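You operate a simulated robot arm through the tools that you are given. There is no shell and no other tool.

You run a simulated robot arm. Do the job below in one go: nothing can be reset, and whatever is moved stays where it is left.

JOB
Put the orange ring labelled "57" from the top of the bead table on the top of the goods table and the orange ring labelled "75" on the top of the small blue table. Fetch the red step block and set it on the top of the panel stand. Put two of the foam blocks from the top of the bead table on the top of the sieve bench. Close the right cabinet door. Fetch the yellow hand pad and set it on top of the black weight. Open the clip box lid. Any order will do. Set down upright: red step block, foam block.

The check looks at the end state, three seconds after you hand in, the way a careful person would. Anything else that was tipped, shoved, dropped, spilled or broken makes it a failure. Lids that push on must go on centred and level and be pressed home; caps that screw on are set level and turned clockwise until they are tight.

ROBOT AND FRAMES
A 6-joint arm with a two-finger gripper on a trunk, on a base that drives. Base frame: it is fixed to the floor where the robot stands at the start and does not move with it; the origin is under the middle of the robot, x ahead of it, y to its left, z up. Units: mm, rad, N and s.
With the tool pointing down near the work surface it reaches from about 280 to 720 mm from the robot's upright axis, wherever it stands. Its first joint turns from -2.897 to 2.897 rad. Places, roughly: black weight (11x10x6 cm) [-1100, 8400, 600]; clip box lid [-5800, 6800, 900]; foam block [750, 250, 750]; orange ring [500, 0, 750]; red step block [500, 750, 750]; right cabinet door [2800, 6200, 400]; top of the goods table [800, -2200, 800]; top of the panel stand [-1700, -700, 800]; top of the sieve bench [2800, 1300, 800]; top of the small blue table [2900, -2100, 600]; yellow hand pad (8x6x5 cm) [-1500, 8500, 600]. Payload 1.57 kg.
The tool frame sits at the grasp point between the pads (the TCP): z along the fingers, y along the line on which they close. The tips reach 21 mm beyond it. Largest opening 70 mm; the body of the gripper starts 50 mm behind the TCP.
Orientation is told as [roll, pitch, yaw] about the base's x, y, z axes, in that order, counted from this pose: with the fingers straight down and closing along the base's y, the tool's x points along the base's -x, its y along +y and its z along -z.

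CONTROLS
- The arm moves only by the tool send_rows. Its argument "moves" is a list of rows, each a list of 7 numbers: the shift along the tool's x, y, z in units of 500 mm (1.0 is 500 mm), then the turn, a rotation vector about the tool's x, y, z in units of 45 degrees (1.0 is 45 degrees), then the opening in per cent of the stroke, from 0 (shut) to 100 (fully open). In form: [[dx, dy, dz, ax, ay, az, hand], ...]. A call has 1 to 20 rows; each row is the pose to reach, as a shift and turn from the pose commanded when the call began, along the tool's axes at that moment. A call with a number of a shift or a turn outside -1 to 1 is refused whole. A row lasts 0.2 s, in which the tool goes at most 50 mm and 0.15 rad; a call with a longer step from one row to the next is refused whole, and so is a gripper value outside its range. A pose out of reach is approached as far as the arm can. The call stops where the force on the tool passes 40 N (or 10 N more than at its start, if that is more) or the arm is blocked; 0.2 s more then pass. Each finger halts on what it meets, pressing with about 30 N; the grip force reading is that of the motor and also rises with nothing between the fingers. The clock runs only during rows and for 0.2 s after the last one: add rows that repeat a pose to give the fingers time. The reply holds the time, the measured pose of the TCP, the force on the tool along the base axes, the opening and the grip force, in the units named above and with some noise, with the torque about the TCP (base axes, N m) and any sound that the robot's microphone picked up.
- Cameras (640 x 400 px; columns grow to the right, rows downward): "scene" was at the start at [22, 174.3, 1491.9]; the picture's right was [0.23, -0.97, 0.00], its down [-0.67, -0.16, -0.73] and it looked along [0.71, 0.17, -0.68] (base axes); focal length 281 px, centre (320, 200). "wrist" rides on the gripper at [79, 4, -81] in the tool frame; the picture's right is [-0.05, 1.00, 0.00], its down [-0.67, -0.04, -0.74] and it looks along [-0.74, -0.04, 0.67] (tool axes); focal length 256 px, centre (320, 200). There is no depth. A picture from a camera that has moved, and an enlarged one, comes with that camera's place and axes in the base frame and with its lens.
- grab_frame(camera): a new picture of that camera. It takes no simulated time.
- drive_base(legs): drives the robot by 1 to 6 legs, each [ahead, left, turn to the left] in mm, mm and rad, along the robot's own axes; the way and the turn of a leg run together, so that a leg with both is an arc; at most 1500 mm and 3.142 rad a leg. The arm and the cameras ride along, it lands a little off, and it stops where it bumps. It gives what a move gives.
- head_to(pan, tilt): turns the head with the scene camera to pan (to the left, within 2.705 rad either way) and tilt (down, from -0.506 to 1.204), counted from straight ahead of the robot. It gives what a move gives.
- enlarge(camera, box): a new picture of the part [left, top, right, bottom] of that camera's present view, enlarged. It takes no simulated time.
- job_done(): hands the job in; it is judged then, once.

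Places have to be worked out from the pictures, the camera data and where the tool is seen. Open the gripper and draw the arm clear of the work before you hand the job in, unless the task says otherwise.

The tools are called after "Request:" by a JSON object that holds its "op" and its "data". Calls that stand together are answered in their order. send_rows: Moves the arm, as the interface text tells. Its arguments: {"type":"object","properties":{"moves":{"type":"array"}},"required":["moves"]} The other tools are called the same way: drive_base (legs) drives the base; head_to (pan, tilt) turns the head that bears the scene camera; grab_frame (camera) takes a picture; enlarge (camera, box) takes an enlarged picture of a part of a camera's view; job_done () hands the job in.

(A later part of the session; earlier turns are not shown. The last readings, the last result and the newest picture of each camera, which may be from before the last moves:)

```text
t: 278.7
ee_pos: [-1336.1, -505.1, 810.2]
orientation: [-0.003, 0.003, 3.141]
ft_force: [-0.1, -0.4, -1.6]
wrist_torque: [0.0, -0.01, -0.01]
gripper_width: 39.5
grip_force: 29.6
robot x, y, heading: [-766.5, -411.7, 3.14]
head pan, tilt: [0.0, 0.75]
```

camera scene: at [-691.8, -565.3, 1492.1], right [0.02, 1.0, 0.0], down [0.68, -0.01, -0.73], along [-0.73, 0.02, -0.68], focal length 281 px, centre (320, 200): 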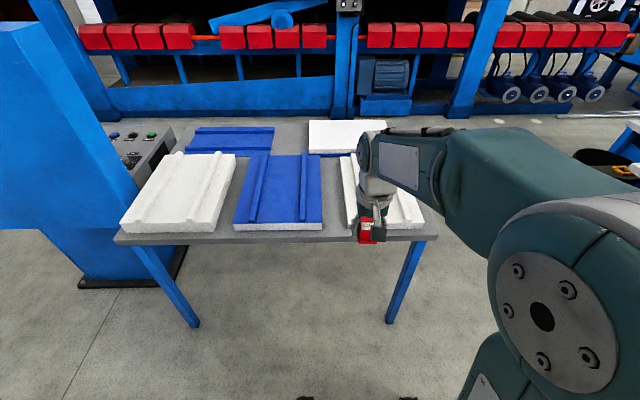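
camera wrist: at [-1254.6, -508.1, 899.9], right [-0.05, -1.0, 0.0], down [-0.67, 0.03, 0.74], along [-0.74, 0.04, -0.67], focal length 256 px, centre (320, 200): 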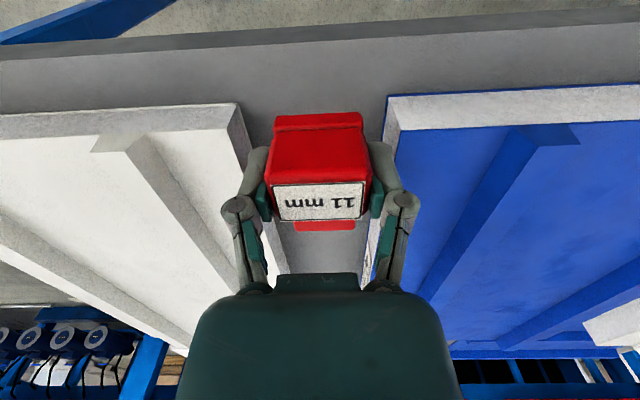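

Still no contact at 810; I go on in the same steps and look.

Request:
{"op": "send_rows", "data": {"moves": [[0, 0, 0.003, 0, 0, 0, 38], [0, 0, 0.006, 0, 0, 0, 38], [0, 0, 0.009, 0, 0, 0, 38], [0, 0, 0.012, 0, 0, 0, 38], [0, 0, 0.015, 0, 0, 0, 38], [0, 0, 0.015, 0, 0, 0, 38]]}}

Request:
{"op": "grab_frame", "data": {"camera": "wrist"}}

Request:
{"op": "enlarge", "data": {"camera": "scene", "box": [280, 160, 400, 260]}}

```text
t: 280.1
ee_pos: [-1334.8, -504.9, 802.2]
orientation: [-0.001, 0.003, 3.141]
ft_force: [-0.3, -0.5, -0.9]
wrist_torque: [0.02, -0.02, 0.01]
gripper_width: 39.4
grip_force: 29.9
robot x, y, heading: [-764.2, -414.1, 3.143]
head pan, tilt: [0.0, 0.75]
```

```text
taken
camera wrist: at [-1254.4, -508.0, 884.0], right [-0.05, -1.0, 0.0], down [-0.67, 0.04, 0.74], along [-0.74, 0.04, -0.67], focal length 256 px, centre (320, 200)
```

wrist: 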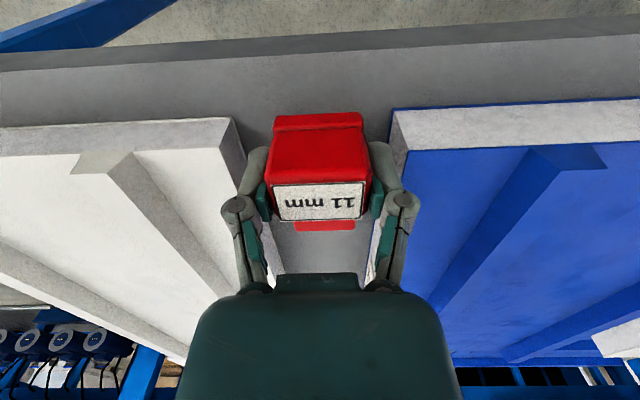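

```text
4.00 times, centred on (340, 210) of scene
camera zoom: at [-789.1, -565.0, 1492.0], right [0.0, 1.0, 0.0], down [0.68, 0.0, -0.73], along [-0.73, 0.0, -0.68], focal length 1125 px, centre (240, 160)
```

zoom: 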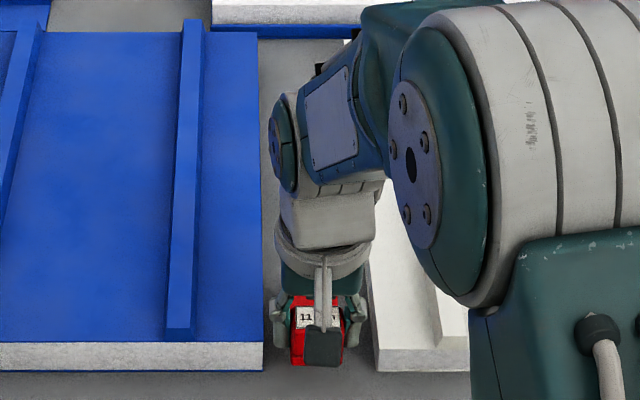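

The block's bottom looks a few mm above the stand. I continue in 1 mm steps.

Request:
{"op": "send_rows", "data": {"moves": [[0, 0, 0.002, 0, 0, 0, 38], [0, 0, 0.004, 0, 0, 0, 38], [0, 0, 0.006, 0, 0, 0, 38], [0, 0, 0.008, 0, 0, 0, 38], [0, 0, 0.01, 0, 0, 0, 38], [0, 0, 0.012, 0, 0, 0, 38], [0, 0, 0.012, 0, 0, 0, 38]]}}

```text
t: 281.7
ee_pos: [-1335.8, -503.4, 796.8]
orientation: [0.0, 0.004, 3.14]
ft_force: [-0.1, -0.2, -1.0]
wrist_torque: [-0.03, 0.0, -0.02]
gripper_width: 39.4
grip_force: 29.3
robot x, y, heading: [-766.7, -412.4, 3.143]
head pan, tilt: [0.0, 0.75]
```

Still free at 796.8; more 1 mm steps.

Request:
{"op": "send_rows", "data": {"moves": [[0, 0, 0.002, 0, 0, 0, 38], [0, 0, 0.004, 0, 0, 0, 38], [0, 0, 0.006, 0, 0, 0, 38], [0, 0, 0.008, 0, 0, 0, 38], [0, 0, 0.01, 0, 0, 0, 38], [0, 0, 0.012, 0, 0, 0, 38], [0, 0, 0.012, 0, 0, 0, 38]]}}

Request:
{"op": "grab_frame", "data": {"camera": "wrist"}}

```text
t: 283.3
ee_pos: [-1336.6, -504.4, 789.2]
orientation: [-0.002, 0.002, 3.14]
ft_force: [0.1, -0.2, 0.0]
wrist_torque: [-0.02, -0.04, 0.02]
gripper_width: 39.6
grip_force: 30.3
robot x, y, heading: [-762.0, -409.5, 3.136]
head pan, tilt: [0.0, 0.75]
```

```text
taken
camera wrist: at [-1254.8, -508.4, 871.5], right [-0.05, -1.0, 0.0], down [-0.67, 0.04, 0.74], along [-0.74, 0.04, -0.67], focal length 256 px, centre (320, 200)
```

wrist: 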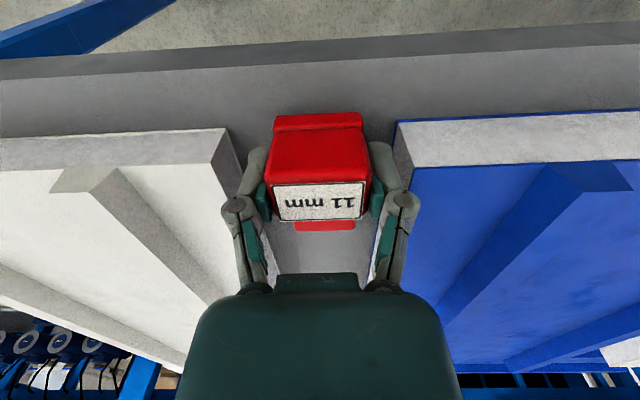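

The upward force begins to change; I continue in 1 mm steps.

Request:
{"op": "send_rows", "data": {"moves": [[0, 0, 0.002, 0, 0, 0, 38], [0, 0, 0.004, 0, 0, 0, 38], [0, 0, 0.006, 0, 0, 0, 38], [0, 0, 0.006, 0, 0, 0, 38]]}}

```text
t: 284.3
ee_pos: [-1335.6, -503.4, 785.9]
orientation: [-0.003, 0.003, 3.139]
ft_force: [-0.1, -0.4, -0.8]
wrist_torque: [0.02, -0.01, 0.03]
gripper_width: 39.5
grip_force: 30.3
robot x, y, heading: [-765.4, -410.6, 3.142]
head pan, tilt: [0.0, 0.75]
```

Request:
{"op": "enlarge", "data": {"camera": "scene", "box": [300, 190, 380, 260]}}

Request:
{"op": "enlarge", "data": {"camera": "wrist", "box": [200, 80, 440, 240]}}

```text
5.71 times, centred on (340, 225) of scene
camera zoom: at [-789.1, -565.0, 1492.0], right [0.0, 1.0, 0.0], down [0.68, 0.0, -0.73], along [-0.73, 0.0, -0.68], focal length 1607 px, centre (206, 57)
```

zoom: 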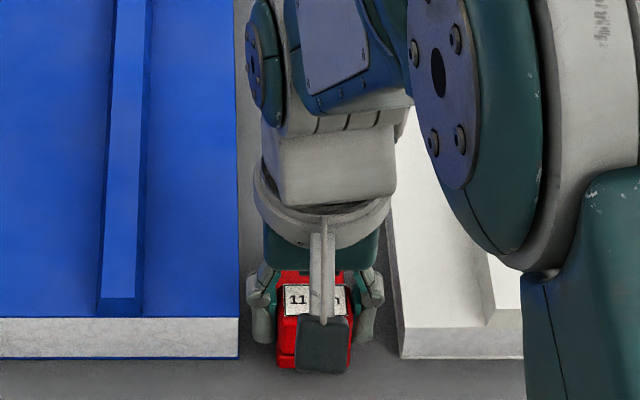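

```text
2.50 times, centred on (320, 160) of wrist
camera zoom: at [-1254.7, -508.2, 867.9], right [-0.05, -1.0, 0.0], down [-0.67, 0.04, 0.74], along [-0.74, 0.04, -0.67], focal length 640 px, centre (320, 300)
```

zoom: 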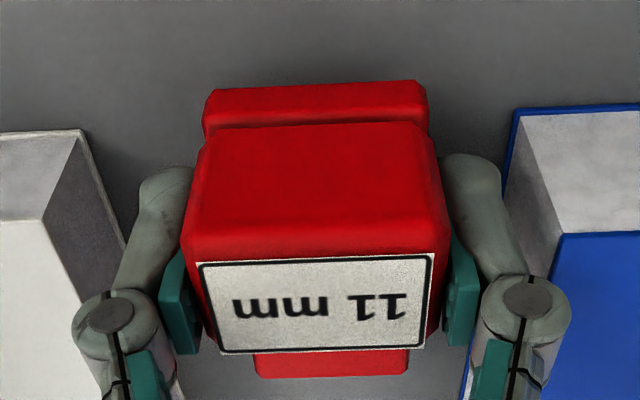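

From the gap's apparent widths I now get the stand top at z≈752 with the gap ≈89 mm and its centre ~3 mm toward +y. I shift 3 mm to +y and continue down by 1 mm steps.

Request:
{"op": "send_rows", "data": {"moves": [[0, -0.006, 0, 0, 0, 0, 38], [0, -0.006, 0.002, 0, 0, 0, 38], [0, -0.006, 0.004, 0, 0, 0, 38], [0, -0.006, 0.006, 0, 0, 0, 38], [0, -0.006, 0.008, 0, 0, 0, 38], [0, -0.006, 0.008, 0, 0, 0, 38]]}}

```text
t: 285.7
ee_pos: [-1334.2, -500.5, 783.3]
orientation: [-0.002, 0.003, 3.14]
ft_force: [-0.8, 0.1, -1.3]
wrist_torque: [-0.01, -0.01, 0.03]
gripper_width: 39.6
grip_force: 30.1
robot x, y, heading: [-765.0, -407.6, 3.144]
head pan, tilt: [0.0, 0.75]
```

Still free at 783; I continue with 1 mm steps.

Request:
{"op": "send_rows", "data": {"moves": [[0, 0, 0.002, 0, 0, 0, 38], [0, 0, 0.004, 0, 0, 0, 38], [0, 0, 0.006, 0, 0, 0, 38], [0, 0, 0.008, 0, 0, 0, 38], [0, 0, 0.008, 0, 0, 0, 38]]}}

Request:
{"op": "enlarge", "data": {"camera": "wrist", "box": [200, 80, 440, 240]}}

```text
t: 286.9
ee_pos: [-1335.2, -501.0, 779.5]
orientation: [-0.001, 0.003, 3.14]
ft_force: [-0.2, 0.5, -0.7]
wrist_torque: [0.02, -0.02, -0.02]
gripper_width: 39.4
grip_force: 29.7
robot x, y, heading: [-767.3, -408.6, 3.139]
head pan, tilt: [0.0, 0.75]
```

```text
2.50 times, centred on (320, 160) of wrist
camera zoom: at [-1253.7, -504.9, 861.4], right [-0.05, -1.0, 0.0], down [-0.67, 0.04, 0.74], along [-0.74, 0.04, -0.67], focal length 640 px, centre (320, 300)
```

zoom: 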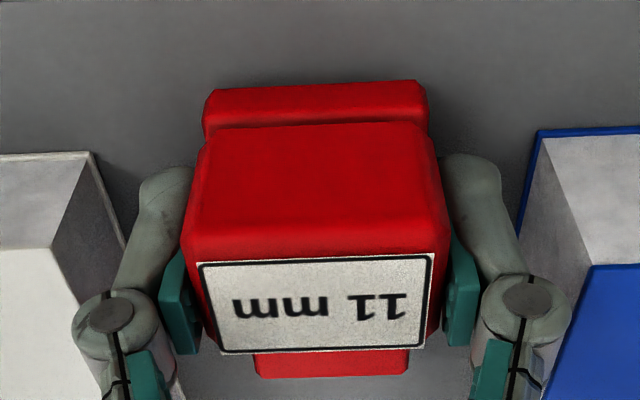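

Centred, and contact is imminent by my estimate (stand top ≈751). I continue with 1 mm steps.

Request:
{"op": "send_rows", "data": {"moves": [[0, 0, 0.002, 0, 0, 0, 38], [0, 0, 0.004, 0, 0, 0, 38], [0, 0, 0.006, 0, 0, 0, 38], [0, 0, 0.006, 0, 0, 0, 38]]}}

```text
t: 287.9
ee_pos: [-1335.8, -500.8, 777.9]
orientation: [-0.002, 0.004, 3.138]
ft_force: [0.0, -1.1, 0.1]
wrist_torque: [0.0, 0.06, -0.03]
gripper_width: 39.1
grip_force: 30.1
robot x, y, heading: [-766.4, -413.4, 3.141]
head pan, tilt: [0.0, 0.75]
```

Force rises slightly (torque 0.06); two more fine steps.

Request:
{"op": "send_rows", "data": {"moves": [[0, 0, 0.002, 0, 0, 0, 38], [0, 0, 0.003, 0, 0, 0, 38], [0, 0, 0.003, 0, 0, 0, 38]]}}

```text
t: 288.7
ee_pos: [-1334.9, -501.4, 776.0]
orientation: [-0.002, -0.001, 3.139]
ft_force: [4.4, -0.9, 19.6]
wrist_torque: [-0.02, -0.08, 0.01]
gripper_width: 39.6
grip_force: 29.7
robot x, y, heading: [-763.1, -405.7, 3.131]
head pan, tilt: [0.0, 0.75]
```

Contact is 19.6 N: the step block stands on the panel stand. I ease 1 mm, open just to 44 mm (to stay clear of the panels), and rise straight up.

Request:
{"op": "send_rows", "data": {"moves": [[0, 0, -0.002, 0, 0, 0, 38], [0, 0, -0.002, 0, 0, 0, 60], [0, 0, -0.002, 0, 0, 0, 63], [0, 0, -0.002, 0, 0, 0, 63], [0, 0, -0.012, 0, 0, 0, 63], [0, 0, -0.04, 0, 0, 0, 63], [0, 0, -0.08, 0, 0, 0, 63], [0, 0, -0.14, 0, 0, 0, 63], [0, 0, -0.22, 0, 0, 0, 63], [0, 0, -0.31, 0, 0, 0, 63], [0, 0, -0.4, 0, 0, 0, 80], [0, 0, -0.49, 0, 0, 0, 100]]}}

Request:
{"op": "grab_frame", "data": {"camera": "wrist"}}

Request:
{"op": "enlarge", "data": {"camera": "scene", "box": [220, 110, 460, 260]}}

```text
t: 291.3
ee_pos: [-1340.0, -499.2, 1020.6]
orientation: [-0.002, 0.006, 3.141]
ft_force: [0.4, 0.3, 0.2]
wrist_torque: [-0.03, 0.0, 0.01]
gripper_width: 69.9
grip_force: 0.1
robot x, y, heading: [-768.3, -405.8, 3.139]
head pan, tilt: [0.0, 0.75]
```

```text
taken
camera wrist: at [-1258.7, -504.3, 1102.1], right [-0.05, -1.0, 0.0], down [-0.67, 0.04, 0.74], along [-0.74, 0.04, -0.67], focal length 256 px, centre (320, 200)
```

wrist: 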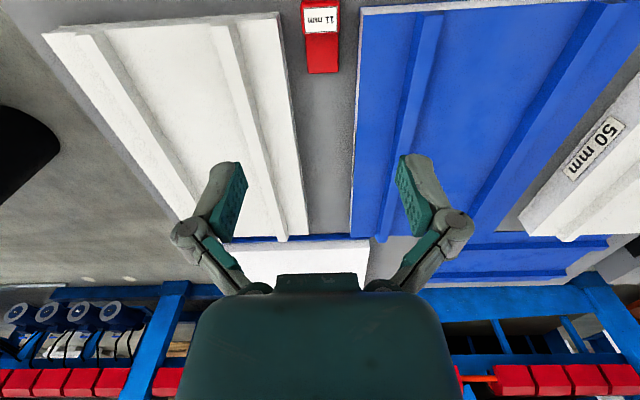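

```text
2.67 times, centred on (340, 185) of scene
camera zoom: at [-788.8, -564.8, 1492.0], right [0.0, 1.0, 0.0], down [0.68, 0.0, -0.73], along [-0.73, 0.0, -0.68], focal length 750 px, centre (267, 240)
```

zoom: 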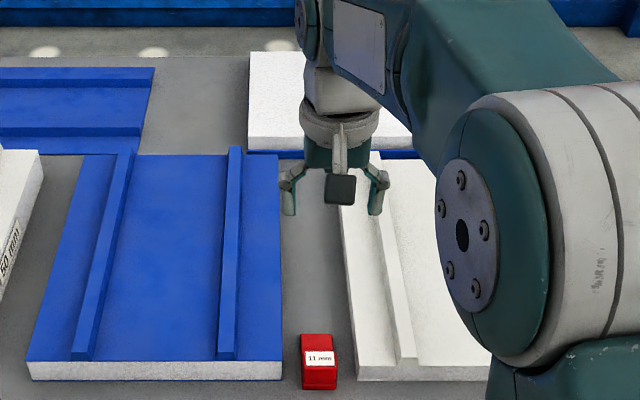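

The step block stands upright in the gap and the panels have not moved. I tuck the arm and travel back around the bead table toward the aisle along the wall.

Request:
{"op": "send_rows", "data": {"moves": [[0.09, -0.04, 0, 0, 0, 0, 100], [0.18, -0.08, 0, 0, 0, 0, 100], [0.27, -0.1, 0, 0, 0, 0, 100], [0.34, -0.1, 0, 0, 0, 0, 100], [0.34, -0.1, 0, 0, 0, 0, 100]]}}

Request:
{"op": "drive_base", "data": {"legs": [[-500, 0, 0], [0, -870, 0], [0, -870, 0], [-800, 0, 0], [-860, 0, 0], [0, 0, -1.5708]]}}

Request:
{"op": "head_to", "data": {"pan": 0.0, "tilt": 0.2}}

Request:
{"op": "grab_frame", "data": {"camera": "scene"}}

```text
t: 292.5
ee_pos: [-1166.6, -449.7, 1018.4]
orientation: [-0.001, 0.002, 3.14]
ft_force: [0.2, -0.2, 0.2]
wrist_torque: [0.0, -0.01, 0.03]
gripper_width: 70.2
grip_force: 0.1
robot x, y, heading: [-761.4, -409.9, 3.14]
head pan, tilt: [0.0, 0.75]
```

```text
t: 315.7
ee_pos: [1373.3, 1719.9, 1017.7]
orientation: [-0.003, 0.003, 1.553]
ft_force: [-0.8, 1.0, 0.4]
wrist_torque: [-0.01, -0.04, -0.01]
gripper_width: 70.0
grip_force: 0.1
robot x, y, heading: [1405.9, 1314.7, 1.55]
head pan, tilt: [0.0, 0.75]
```

```text
t: 316.7
ee_pos: [1373.0, 1718.5, 1019.8]
orientation: [-0.002, 0.003, 1.551]
ft_force: [-0.5, -0.4, 0.7]
wrist_torque: [-0.04, 0.0, 0.02]
gripper_width: 69.7
grip_force: 0.1
robot x, y, heading: [1405.5, 1315.0, 1.545]
head pan, tilt: [0.0, 0.201]
```

```text
taken
camera scene: at [1252.1, 1353.2, 1541.6], right [1.0, -0.02, 0.0], down [0.0, -0.2, -0.98], along [0.02, 0.98, -0.2], focal length 281 px, centre (320, 200)
```

scene: 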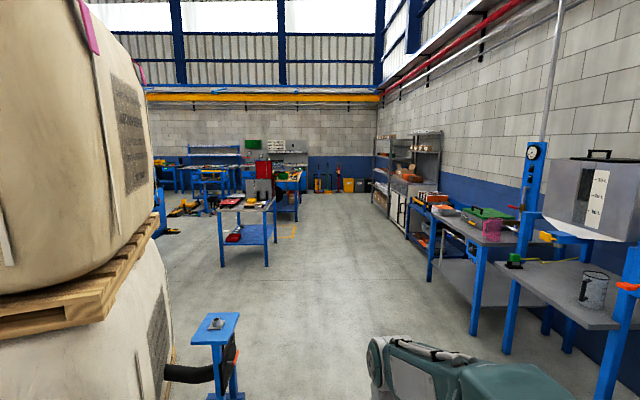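

The aisle ahead is open. I drive forward along it toward the cabinet near [2800,6200].

Request:
{"op": "drive_base", "data": {"legs": [[1400, 0, 0.022], [1400, 0, 0], [900, 0, 0]]}}

Request:
{"op": "head_to", "data": {"pan": -0.8, "tilt": 0.35}}

Request:
{"op": "grab_frame", "data": {"camera": "scene"}}

Request:
{"op": "head_to", "data": {"pan": 0.4, "tilt": 0.3}}

Request:
{"op": "grab_frame", "data": {"camera": "scene"}}

```text
t: 334.8
ee_pos: [1254.9, 5462.2, 1019.7]
orientation: [-0.001, 0.003, 1.63]
ft_force: [0.8, -0.1, 0.3]
wrist_torque: [-0.01, 0.0, 0.01]
gripper_width: 70.1
grip_force: 0.1
robot x, y, heading: [1321.6, 5063.3, 1.625]
head pan, tilt: [0.0, 0.201]
```

```text
t: 335.9
ee_pos: [1254.2, 5461.8, 1018.2]
orientation: [-0.002, 0.003, 1.631]
ft_force: [0.3, 1.3, 0.5]
wrist_torque: [-0.01, 0.01, 0.03]
gripper_width: 70.2
grip_force: 0.0
robot x, y, heading: [1319.8, 5060.9, 1.628]
head pan, tilt: [-0.799, 0.351]
```

```text
taken
camera scene: at [1231.2, 5062.6, 1527.8], right [0.74, -0.68, 0.0], down [-0.23, -0.25, -0.94], along [0.63, 0.69, -0.34], focal length 281 px, centre (320, 200)
```

scene: 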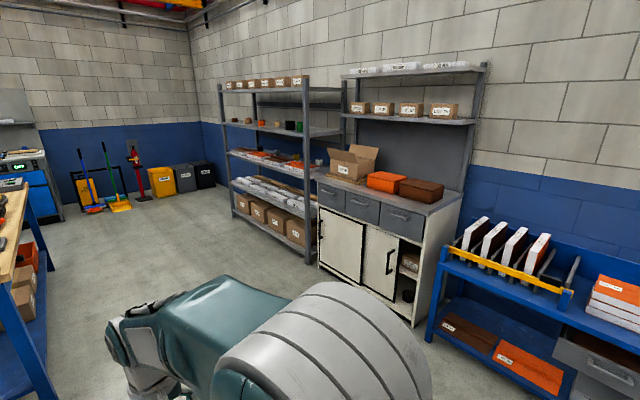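

```text
t: 337.3
ee_pos: [1254.5, 5462.7, 1018.9]
orientation: [-0.002, 0.002, 1.628]
ft_force: [1.3, 0.5, -1.0]
wrist_torque: [0.01, 0.01, 0.0]
gripper_width: 70.0
grip_force: 0.1
robot x, y, heading: [1321.6, 5061.0, 1.631]
head pan, tilt: [0.4, 0.3]
```

```text
taken
camera scene: at [1127.1, 5077.7, 1532.4], right [0.9, 0.44, 0.0], down [0.13, -0.27, -0.95], along [-0.42, 0.86, -0.3], focal length 281 px, centre (320, 200)
```

scene: 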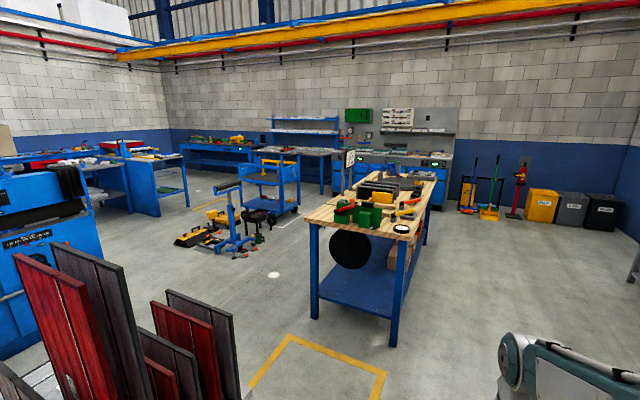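

The cabinet has two cream doors; there is an opening at its right end. I zoom in to see how the right door works.

Request:
{"op": "head_to", "data": {"pan": -0.95, "tilt": 0.45}}

Request:
{"op": "enlarge", "data": {"camera": "scene", "box": [230, 110, 450, 270]}}

Request:
{"op": "grab_frame", "data": {"camera": "scene"}}

```text
t: 338.8
ee_pos: [1254.0, 5462.0, 1019.2]
orientation: [-0.002, 0.004, 1.629]
ft_force: [-0.6, 0.3, 0.7]
wrist_torque: [-0.01, 0.02, -0.01]
gripper_width: 70.0
grip_force: 0.0
robot x, y, heading: [1322.0, 5062.9, 1.63]
head pan, tilt: [-0.949, 0.45]
```

```text
2.50 times, centred on (340, 190) of scene
camera zoom: at [1239.8, 5051.7, 1518.6], right [0.63, -0.78, 0.0], down [-0.34, -0.27, -0.9], along [0.7, 0.57, -0.43], focal length 703 px, centre (270, 225)
```

zoom: 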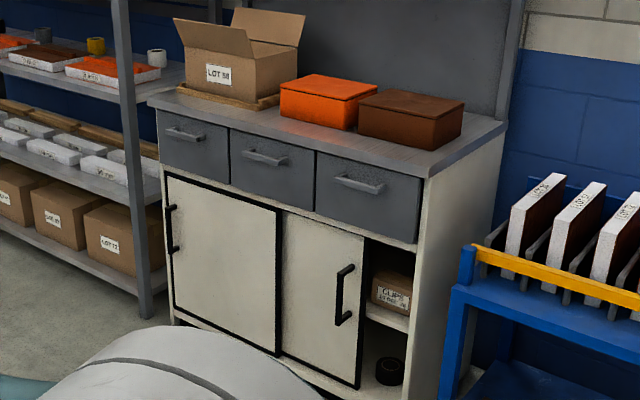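

```text
taken
camera scene: at [1239.8, 5051.7, 1518.6], right [0.63, -0.78, 0.0], down [-0.34, -0.27, -0.9], along [0.7, 0.57, -0.43], focal length 281 px, centre (320, 200)
```

scene: 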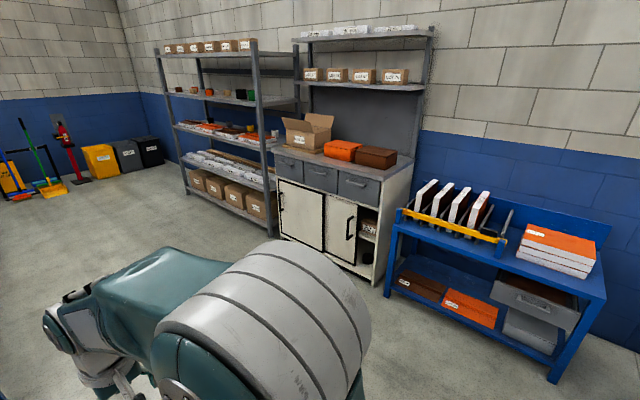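

These are sliding doors: the right one (handle at about [2820,6040], z≈400) is slid left, leaving ~150 mm open; it must be slid to the right (−y). I turn to face the cabinet and approach.

Request:
{"op": "drive_base", "data": {"legs": [[0, 0, -1.63], [0, 1000, 0], [550, 0, 0]]}}

Request:
{"op": "head_to", "data": {"pan": 0.0, "tilt": 0.6}}

Request:
{"op": "grab_frame", "data": {"camera": "scene"}}

Request:
{"op": "grab_frame", "data": {"camera": "wrist"}}

```text
t: 350.7
ee_pos: [2254.5, 6130.5, 1017.9]
orientation: [-0.003, 0.004, 0.023]
ft_force: [0.4, 0.6, 0.5]
wrist_torque: [-0.03, -0.03, -0.01]
gripper_width: 70.2
grip_force: 0.0
robot x, y, heading: [1853.1, 6081.8, 0.019]
head pan, tilt: [-0.949, 0.45]
```

```text
t: 351.9
ee_pos: [2254.9, 6130.5, 1018.4]
orientation: [-0.001, 0.003, 0.024]
ft_force: [0.5, 0.1, -0.1]
wrist_torque: [0.0, 0.02, -0.01]
gripper_width: 69.8
grip_force: 0.1
robot x, y, heading: [1847.9, 6079.2, 0.022]
head pan, tilt: [0.0, 0.6]
```

```text
taken
camera scene: at [1878.3, 6235.5, 1504.9], right [0.02, -1.0, 0.0], down [-0.57, -0.01, -0.82], along [0.82, 0.02, -0.57], focal length 281 px, centre (320, 200)
```

scene: 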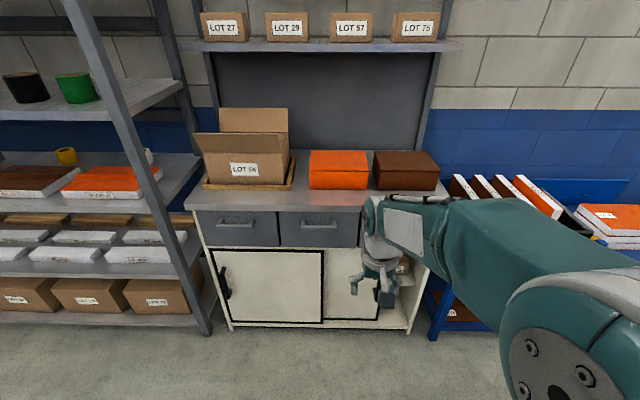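

```text
taken
camera wrist: at [2177.3, 6133.6, 1100.8], right [0.03, 1.0, 0.0], down [0.67, -0.02, 0.74], along [0.74, -0.02, -0.67], focal length 256 px, centre (320, 200)
```

wrist: 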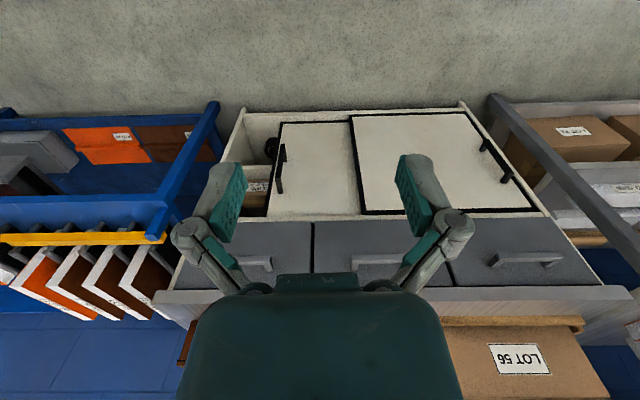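

The cabinet front plane is near x≈2755 and the right door's bar handle near y≈5985, z≈355–560. I position at about [2158,5960] so that I can reach it with a forward-tilted gripper.

Request:
{"op": "drive_base", "data": {"legs": [[0, -115, -0.02], [300, 0, 0]]}}

Request:
{"op": "head_to", "data": {"pan": -0.2, "tilt": 0.9}}

Request:
{"op": "grab_frame", "data": {"camera": "scene"}}

Request:
{"op": "grab_frame", "data": {"camera": "wrist"}}

```text
t: 354.8
ee_pos: [2548.7, 6006.6, 1019.4]
orientation: [0.002, 0.004, 0.007]
ft_force: [-0.3, -0.2, -0.9]
wrist_torque: [0.07, -0.01, 0.01]
gripper_width: 70.2
grip_force: 0.1
robot x, y, heading: [2145.6, 5964.0, 0.008]
head pan, tilt: [0.0, 0.6]
```

```text
t: 355.6
ee_pos: [2548.3, 6004.7, 1019.1]
orientation: [0.001, 0.004, 0.004]
ft_force: [0.5, 0.2, 0.1]
wrist_torque: [-0.01, -0.02, 0.04]
gripper_width: 69.9
grip_force: 0.1
robot x, y, heading: [2147.4, 5966.0, 0.009]
head pan, tilt: [-0.201, 0.901]
```

```text
taken
camera scene: at [2160.1, 6103.2, 1480.3], right [-0.19, -0.98, 0.0], down [-0.77, 0.15, -0.62], along [0.61, -0.12, -0.78], focal length 281 px, centre (320, 200)
```

scene: 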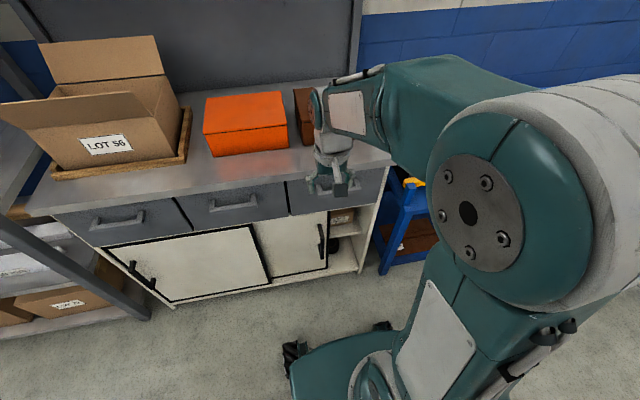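

```text
taken
camera wrist: at [2471.9, 6008.8, 1101.2], right [0.05, 1.0, 0.0], down [0.67, -0.03, 0.74], along [0.74, -0.03, -0.67], focal length 256 px, centre (320, 200)
```

wrist: 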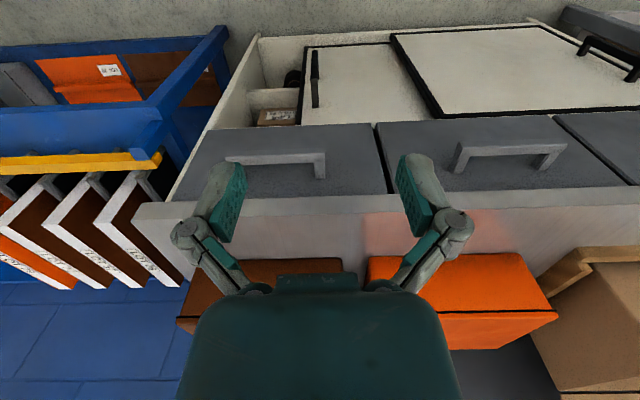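

The handle bar is at about [2735,5982], z≈365–550. I tilt the gripper 45° forward while lowering to z≈800 in front of the cabinet.

Request:
{"op": "send_rows", "data": {"moves": [[-0.02, -0.007, 0.06, 0, -0.16, 0, 100], [-0.045, -0.015, 0.13, 0, -0.33, 0, 100], [-0.07, -0.022, 0.2, 0, -0.5, 0, 100], [-0.095, -0.03, 0.28, 0, -0.67, 0, 100], [-0.12, -0.037, 0.36, 0, -0.84, 0, 100], [-0.144, -0.044, 0.44, 0, -1.0, 0, 100], [-0.144, -0.044, 0.44, 0, -1.0, 0, 100]]}}

Request:
{"op": "grab_frame", "data": {"camera": "wrist"}}

Request:
{"op": "grab_frame", "data": {"camera": "scene"}}

```text
t: 357.2
ee_pos: [2619.1, 5984.0, 799.4]
orientation: [-0.001, -0.781, 0.004]
ft_force: [0.1, 0.2, 1.2]
wrist_torque: [-0.01, 0.02, 0.0]
gripper_width: 70.1
grip_force: 0.0
out of reach, approached as far as the arm can: row 4
robot x, y, heading: [2145.6, 5964.5, 0.003]
head pan, tilt: [-0.201, 0.901]
```

```text
taken
camera wrist: at [2508.7, 5987.5, 801.6], right [0.03, 1.0, 0.04], down [-0.05, -0.04, 1.0], along [1.0, -0.03, 0.05], focal length 256 px, centre (320, 200)
```

wrist: 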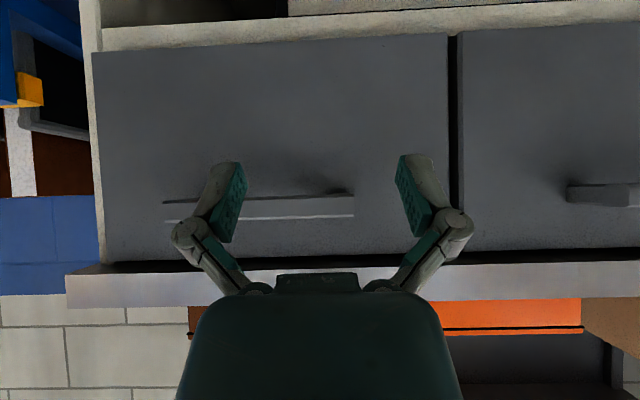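

```text
taken
camera scene: at [2160.6, 6104.8, 1480.1], right [-0.19, -0.98, 0.0], down [-0.77, 0.15, -0.62], along [0.61, -0.12, -0.78], focal length 281 px, centre (320, 200)
```

scene: 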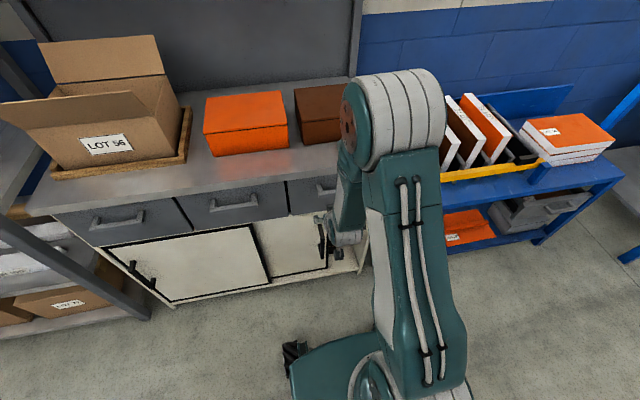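

The tilt works, and the wrist camera now looks straight at the cabinet (upside-down). I lower to z≈560 keeping x, then check.

Request:
{"op": "send_rows", "data": {"moves": [[0.065, 0, 0.065, 0, 0, 0, 100], [0.13, 0, 0.13, 0, 0, 0, 100], [0.195, 0, 0.195, 0, 0, 0, 100], [0.26, 0, 0.26, 0, 0, 0, 100], [0.325, 0, 0.325, 0, 0, 0, 100], [0.34, 0, 0.34, 0, 0, 0, 100], [0.34, 0, 0.34, 0, 0, 0, 100]]}}

Request:
{"op": "grab_frame", "data": {"camera": "wrist"}}

Request:
{"op": "grab_frame", "data": {"camera": "scene"}}

```text
t: 358.8
ee_pos: [2618.8, 5982.7, 558.2]
orientation: [0.003, -0.781, 0.004]
ft_force: [-0.6, -0.6, -0.6]
wrist_torque: [-0.02, -0.03, 0.01]
gripper_width: 70.0
grip_force: 0.0
robot x, y, heading: [2144.3, 5968.0, 0.005]
head pan, tilt: [-0.201, 0.901]
```

```text
taken
camera wrist: at [2507.2, 5987.0, 560.3], right [0.03, 1.0, 0.04], down [-0.05, -0.04, 1.0], along [1.0, -0.03, 0.05], focal length 256 px, centre (320, 200)
```

wrist: 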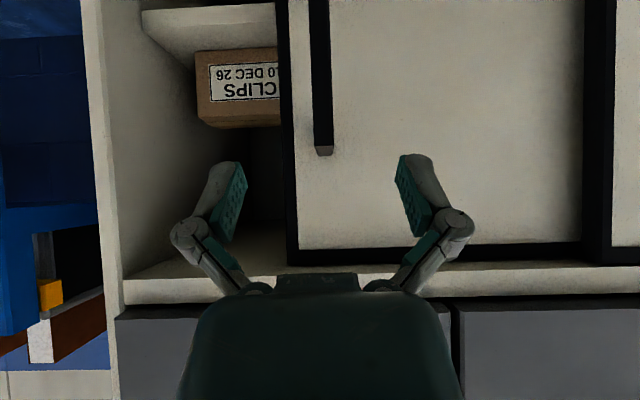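

```text
taken
camera scene: at [2160.9, 6104.9, 1480.1], right [-0.19, -0.98, 0.0], down [-0.77, 0.15, -0.62], along [0.61, -0.12, -0.78], focal length 281 px, centre (320, 200)
```

scene: 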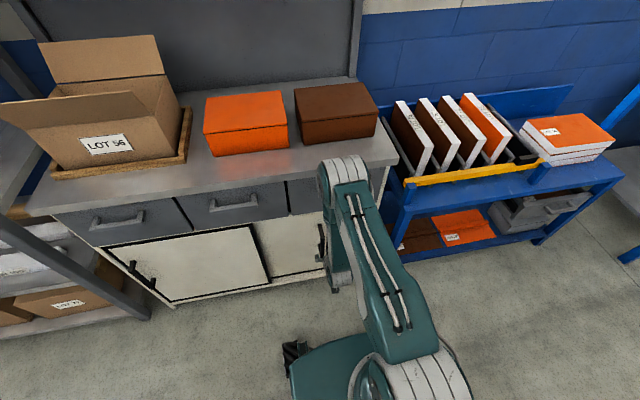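

The bar is exactly in line with the TCP in y (≈5983) and its top end is near z≈527; the cabinet front plane is at x≈2740. I lower to z≈460, then advance to x≈2694.

Request:
{"op": "send_rows", "data": {"moves": [[0.065, 0, 0.065, 0, 0, 0, 100], [0.13, 0, 0.13, 0, 0, 0, 100], [0.139, 0, 0.139, 0, 0, 0, 100], [0.09, 0, 0.19, 0, 0, 0, 100], [0.033, 0, 0.245, 0, 0, 0, 100], [0.033, 0, 0.245, 0, 0, 0, 100]]}}

Request:
{"op": "grab_frame", "data": {"camera": "wrist"}}

Request:
{"op": "grab_frame", "data": {"camera": "scene"}}

```text
t: 360.2
ee_pos: [2693.5, 5986.8, 460.4]
orientation: [0.002, -0.781, 0.005]
ft_force: [-1.1, 0.0, 0.6]
wrist_torque: [0.01, 0.0, -0.01]
gripper_width: 69.8
grip_force: 0.1
robot x, y, heading: [2146.5, 5968.9, 0.009]
head pan, tilt: [-0.201, 0.901]
```

```text
taken
camera wrist: at [2582.0, 5989.9, 462.9], right [0.03, 1.0, 0.04], down [-0.05, -0.04, 1.0], along [1.0, -0.03, 0.05], focal length 256 px, centre (320, 200)
```

wrist: 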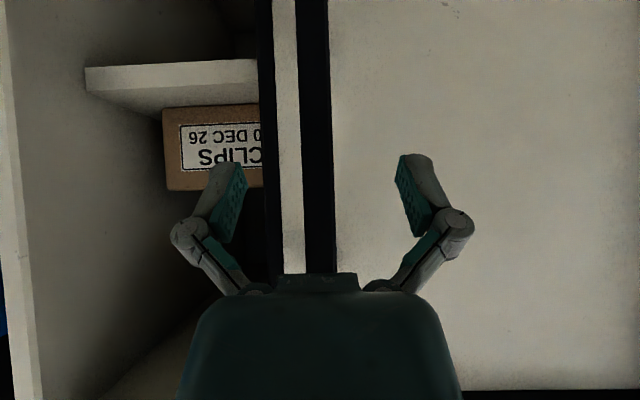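

```text
taken
camera scene: at [2161.0, 6104.9, 1480.1], right [-0.19, -0.98, 0.0], down [-0.77, 0.15, -0.62], along [0.61, -0.12, -0.78], focal length 281 px, centre (320, 200)
```

scene: 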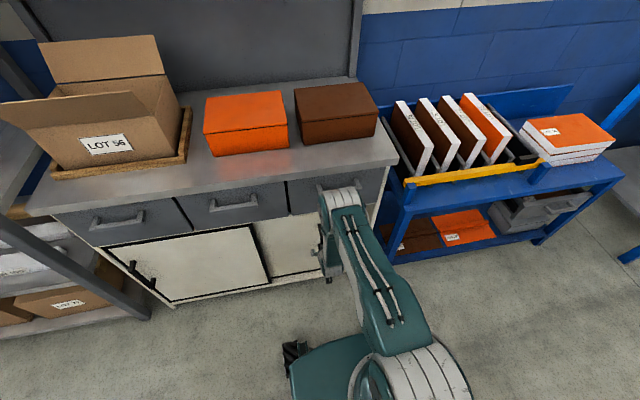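

The bar (about 19 mm wide) stands at x≈2732–2745, ~35 mm off the door face. I advance 44 mm so the pads straddle it, then close.

Request:
{"op": "send_rows", "data": {"moves": [[-0.03, -0.002, 0.03, 0, 0, 0, 100], [-0.05, -0.004, 0.05, 0, 0, 0, 100], [-0.062, -0.004, 0.062, 0, 0, 0, 100], [-0.062, -0.004, 0.062, 0, 0, 0, 100]]}}

Request:
{"op": "grab_frame", "data": {"camera": "wrist"}}

```text
t: 360.8
ee_pos: [2723.7, 5986.0, 460.5]
orientation: [0.0, -0.776, 0.008]
ft_force: [-10.1, 0.2, 10.4]
wrist_torque: [-0.07, -0.5, -0.08]
gripper_width: 70.1
grip_force: 0.0
robot x, y, heading: [2144.3, 5965.0, 0.01]
head pan, tilt: [-0.201, 0.901]
stopped in row 3: the force on the tool passed its limit at 58 N (the readings are from after the stop); the commanded pose is now the measured one
```

```text
taken
camera wrist: at [2613.4, 5988.6, 462.7], right [0.03, 1.0, 0.04], down [-0.05, -0.04, 1.0], along [1.0, -0.03, 0.05], focal length 256 px, centre (320, 200)
```

wrist: 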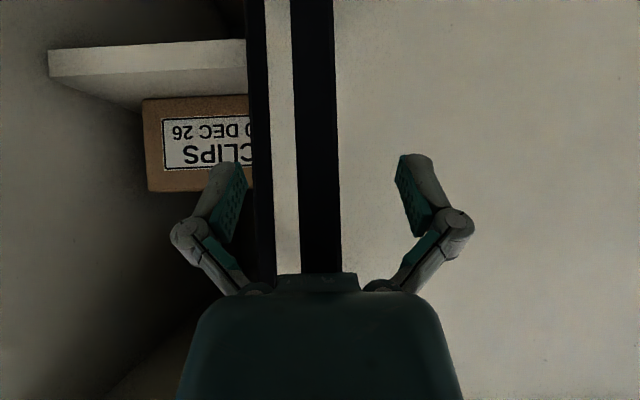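

The fingertips touched the door face (x≈2744), so the bar at x≈2710–2722 is already between the pads. I back off 5 mm and close on the bar.

Request:
{"op": "send_rows", "data": {"moves": [[0.007, -0.003, -0.007, 0, 0, 0, 100], [0.008, -0.003, -0.008, 0, 0, 0, 60], [0.008, -0.003, -0.008, 0, 0, 0, 20], [0.008, -0.003, -0.008, 0, 0, 0, 15], [0.008, -0.003, -0.008, 0, 0, 0, 15]]}}

Request:
{"op": "grab_frame", "data": {"camera": "wrist"}}

```text
t: 362.0
ee_pos: [2720.8, 5983.4, 460.3]
orientation: [0.0, -0.778, 0.008]
ft_force: [2.1, 0.9, 2.3]
wrist_torque: [0.03, 0.23, -0.01]
gripper_width: 15.4
grip_force: 32.2
robot x, y, heading: [2145.1, 5964.8, 0.006]
head pan, tilt: [-0.201, 0.901]
```

```text
taken
camera wrist: at [2609.2, 5987.6, 462.6], right [0.03, 1.0, 0.04], down [-0.05, -0.04, 1.0], along [1.0, -0.03, 0.05], focal length 256 px, centre (320, 200)
```

wrist: 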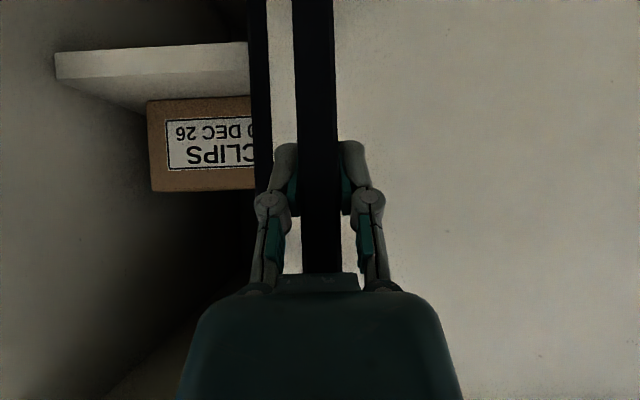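

The bar is gripped (15.4 mm). I now slide the door to the right (−y) in 10 mm rows.

Request:
{"op": "send_rows", "data": {"moves": [[0, -0.02, 0, 0, 0, 0, 15], [0, -0.04, 0, 0, 0, 0, 15], [0, -0.06, 0, 0, 0, 0, 15], [0, -0.08, 0, 0, 0, 0, 15], [0, -0.1, 0, 0, 0, 0, 15], [0, -0.12, 0, 0, 0, 0, 15], [0, -0.14, 0, 0, 0, 0, 15], [0, -0.16, 0, 0, 0, 0, 15], [0, -0.18, 0, 0, 0, 0, 15], [0, -0.2, 0, 0, 0, 0, 15], [0, -0.2, 0, 0, 0, 0, 15]]}}

Request:
{"op": "grab_frame", "data": {"camera": "wrist"}}

Request:
{"op": "grab_frame", "data": {"camera": "scene"}}

```text
t: 364.4
ee_pos: [2721.4, 5881.0, 460.4]
orientation: [0.0, -0.78, 0.003]
ft_force: [-1.8, -1.6, 11.8]
wrist_torque: [-0.02, 0.45, -0.06]
gripper_width: 15.3
grip_force: 31.7
robot x, y, heading: [2141.5, 5963.0, 0.007]
head pan, tilt: [-0.201, 0.901]
```

```text
taken
camera wrist: at [2609.1, 5885.2, 462.6], right [0.03, 1.0, 0.04], down [-0.05, -0.04, 1.0], along [1.0, -0.03, 0.05], focal length 256 px, centre (320, 200)
```

wrist: 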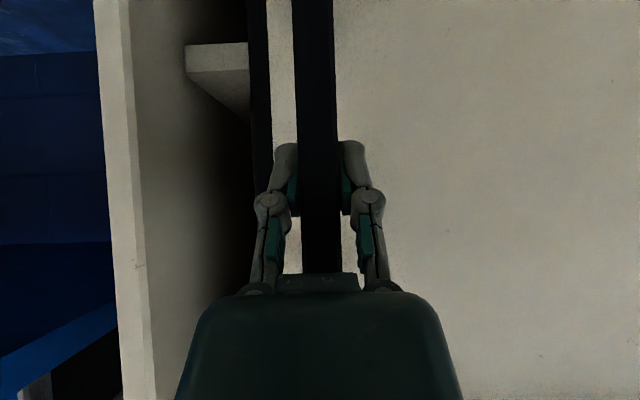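

```text
taken
camera scene: at [2160.4, 6103.7, 1480.3], right [-0.19, -0.98, 0.0], down [-0.77, 0.15, -0.62], along [0.61, -0.12, -0.78], focal length 281 px, centre (320, 200)
```

scene: 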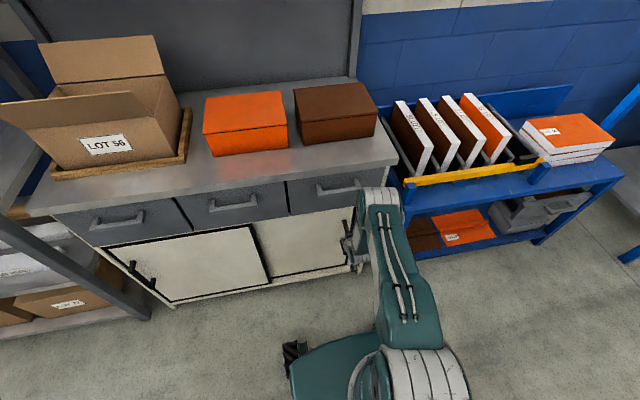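

The door glides well; about 55 mm remain. I continue sliding in smaller steps until it stops.

Request:
{"op": "send_rows", "data": {"moves": [[0, -0.02, 0, 0, 0, 0, 15], [0, -0.04, 0, 0, 0, 0, 15], [0, -0.06, 0, 0, 0, 0, 15], [0, -0.08, 0, 0, 0, 0, 15], [0, -0.088, 0, 0, 0, 0, 15], [0, -0.096, 0, 0, 0, 0, 15], [0, -0.104, 0, 0, 0, 0, 15], [0, -0.112, 0, 0, 0, 0, 15], [0, -0.12, 0, 0, 0, 0, 15], [0, -0.128, 0, 0, 0, 0, 15]]}}

Request:
{"op": "grab_frame", "data": {"camera": "wrist"}}

Request:
{"op": "grab_frame", "data": {"camera": "scene"}}

```text
t: 366.6
ee_pos: [2720.9, 5823.0, 459.2]
orientation: [-0.002, -0.777, 0.013]
ft_force: [-2.1, 24.8, 10.4]
wrist_torque: [0.3, -0.29, 0.13]
gripper_width: 15.0
grip_force: 31.9
robot x, y, heading: [2146.6, 5966.4, 0.011]
head pan, tilt: [-0.201, 0.901]
```

```text
taken
camera wrist: at [2609.4, 5826.7, 462.4], right [0.03, 1.0, 0.04], down [-0.05, -0.03, 1.0], along [1.0, -0.03, 0.05], focal length 256 px, centre (320, 200)
```

wrist: 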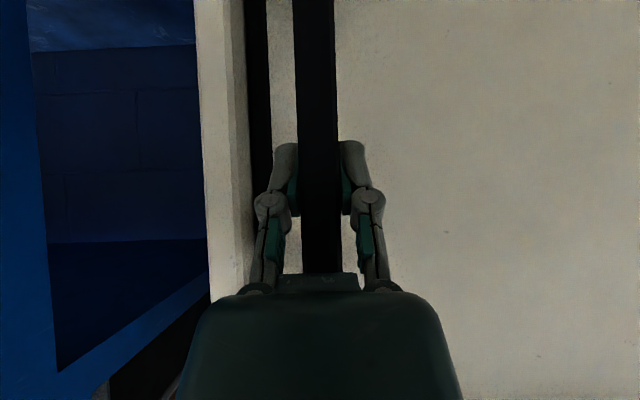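

```text
taken
camera scene: at [2160.3, 6108.6, 1479.9], right [-0.19, -0.98, 0.0], down [-0.77, 0.15, -0.62], along [0.61, -0.12, -0.78], focal length 281 px, centre (320, 200)
```

scene: 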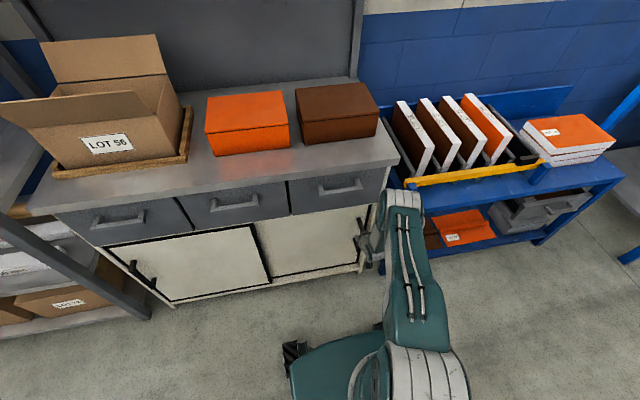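

The door hit its stop (25 N in y) and the opening is closed. I open the gripper part way and back straight out.

Request:
{"op": "send_rows", "data": {"moves": [[0, 0, 0, 0, 0, 0, 35], [0, 0.002, 0, 0, 0, 0, 42], [0, 0.002, 0, 0, 0, 0, 42], [0.03, 0.002, -0.03, 0, 0, 0, 42], [0.08, 0.002, -0.08, 0, 0, 0, 42], [0.13, 0.002, -0.13, 0, 0, 0, 42], [0.13, 0.002, -0.13, 0, 0, 0, 60]]}}

Request:
{"op": "grab_frame", "data": {"camera": "wrist"}}

Request:
{"op": "grab_frame", "data": {"camera": "scene"}}

```text
t: 368.2
ee_pos: [2631.4, 5821.0, 459.3]
orientation: [0.001, -0.779, 0.004]
ft_force: [-0.1, -0.2, -0.1]
wrist_torque: [-0.03, 0.01, 0.02]
gripper_width: 41.9
grip_force: 0.1
robot x, y, heading: [2144.6, 5965.3, 0.014]
head pan, tilt: [-0.201, 0.901]
```

```text
taken
camera wrist: at [2518.9, 5825.1, 462.3], right [0.03, 1.0, 0.04], down [-0.05, -0.04, 1.0], along [1.0, -0.03, 0.05], focal length 256 px, centre (320, 200)
```

wrist: 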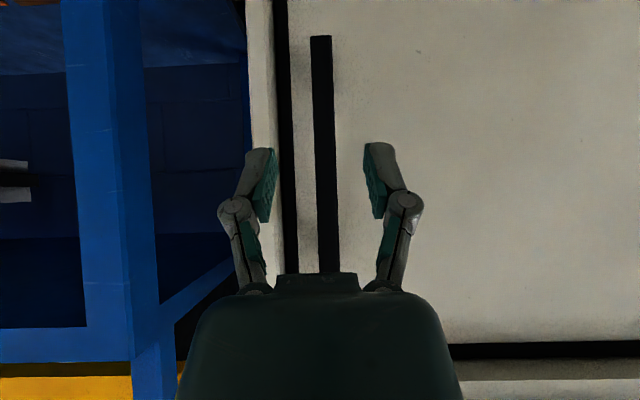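

```text
taken
camera scene: at [2161.0, 6103.3, 1480.3], right [-0.19, -0.98, 0.0], down [-0.77, 0.15, -0.62], along [0.61, -0.12, -0.78], focal length 281 px, centre (320, 200)
```

scene: 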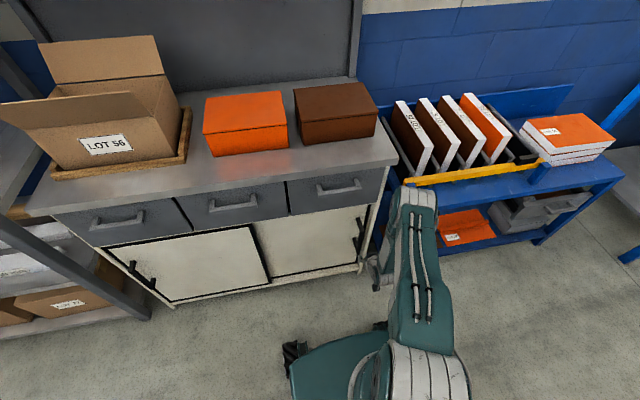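

The right door is closed. I lift the arm away from the cabinet and then level the tool.

Request:
{"op": "send_rows", "data": {"moves": [[0.02, 0.02, -0.06, 0, 0, 0, 60], [-0.02, 0.06, -0.12, 0, 0, 0, 60], [-0.07, 0.1, -0.18, 0, 0, 0, 80], [-0.12, 0.14, -0.24, 0, 0, 0, 100], [-0.18, 0.18, -0.3, 0, 0, 0, 100], [-0.24, 0.22, -0.36, 0, 0, 0, 100], [-0.3, 0.26, -0.42, 0, 0, 0, 100], [-0.367, 0.3, -0.481, 0, 0, 0, 100], [-0.367, 0.3, -0.481, 0, 0, 0, 100]]}}

```text
t: 370.2
ee_pos: [2591.9, 5968.2, 762.3]
orientation: [0.002, -0.776, 0.006]
ft_force: [0.0, -0.1, 0.4]
wrist_torque: [0.02, -0.01, 0.0]
gripper_width: 69.9
grip_force: 0.1
robot x, y, heading: [2145.8, 5967.4, 0.009]
head pan, tilt: [-0.201, 0.901]
```

I raise further while turning the tool back to straight down.

Request:
{"op": "send_rows", "data": {"moves": [[-0.045, 0.01, -0.06, 0, 0.16, 0, 100], [-0.09, 0.02, -0.12, 0, 0.33, 0, 100], [-0.135, 0.03, -0.18, 0, 0.5, 0, 100], [-0.18, 0.04, -0.24, 0, 0.66, 0, 100], [-0.225, 0.05, -0.3, 0, 0.83, 0, 100], [-0.27, 0.06, -0.36, 0, 0.99, 0, 100], [-0.297, 0.07, -0.411, 0, 0.99, 0, 100], [-0.297, 0.07, -0.411, 0, 0.99, 0, 100]]}}

Request:
{"op": "head_to", "data": {"pan": 1.9, "tilt": 0.3}}

Request:
{"op": "grab_frame", "data": {"camera": "scene"}}

```text
t: 372.0
ee_pos: [2551.7, 6004.9, 1012.0]
orientation: [0.0, 0.0, 0.006]
ft_force: [-0.6, -1.1, 0.4]
wrist_torque: [-0.02, 0.01, 0.04]
gripper_width: 70.2
grip_force: 0.1
robot x, y, heading: [2147.5, 5971.3, 0.008]
head pan, tilt: [-0.201, 0.901]
```

```text
t: 374.0
ee_pos: [2552.1, 6006.7, 1011.3]
orientation: [0.001, -0.002, 0.009]
ft_force: [0.2, -0.4, 0.1]
wrist_torque: [-0.01, 0.04, -0.03]
gripper_width: 70.1
grip_force: 0.0
robot x, y, heading: [2145.0, 5961.1, 0.007]
head pan, tilt: [1.901, 0.3]
```

```text
taken
camera scene: at [2055.4, 6207.7, 1532.4], right [0.94, 0.33, 0.0], down [0.1, -0.28, -0.96], along [-0.31, 0.9, -0.3], focal length 281 px, centre (320, 200)
```

scene: 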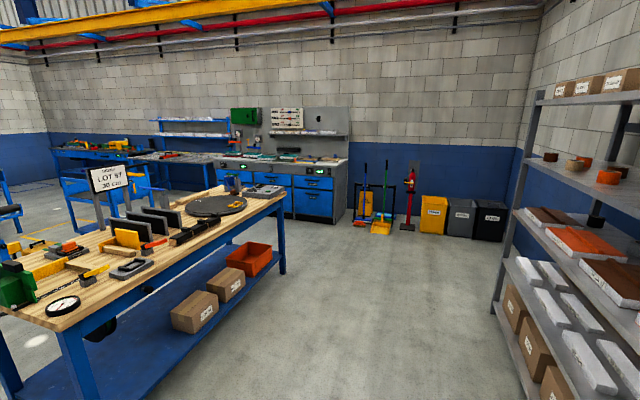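

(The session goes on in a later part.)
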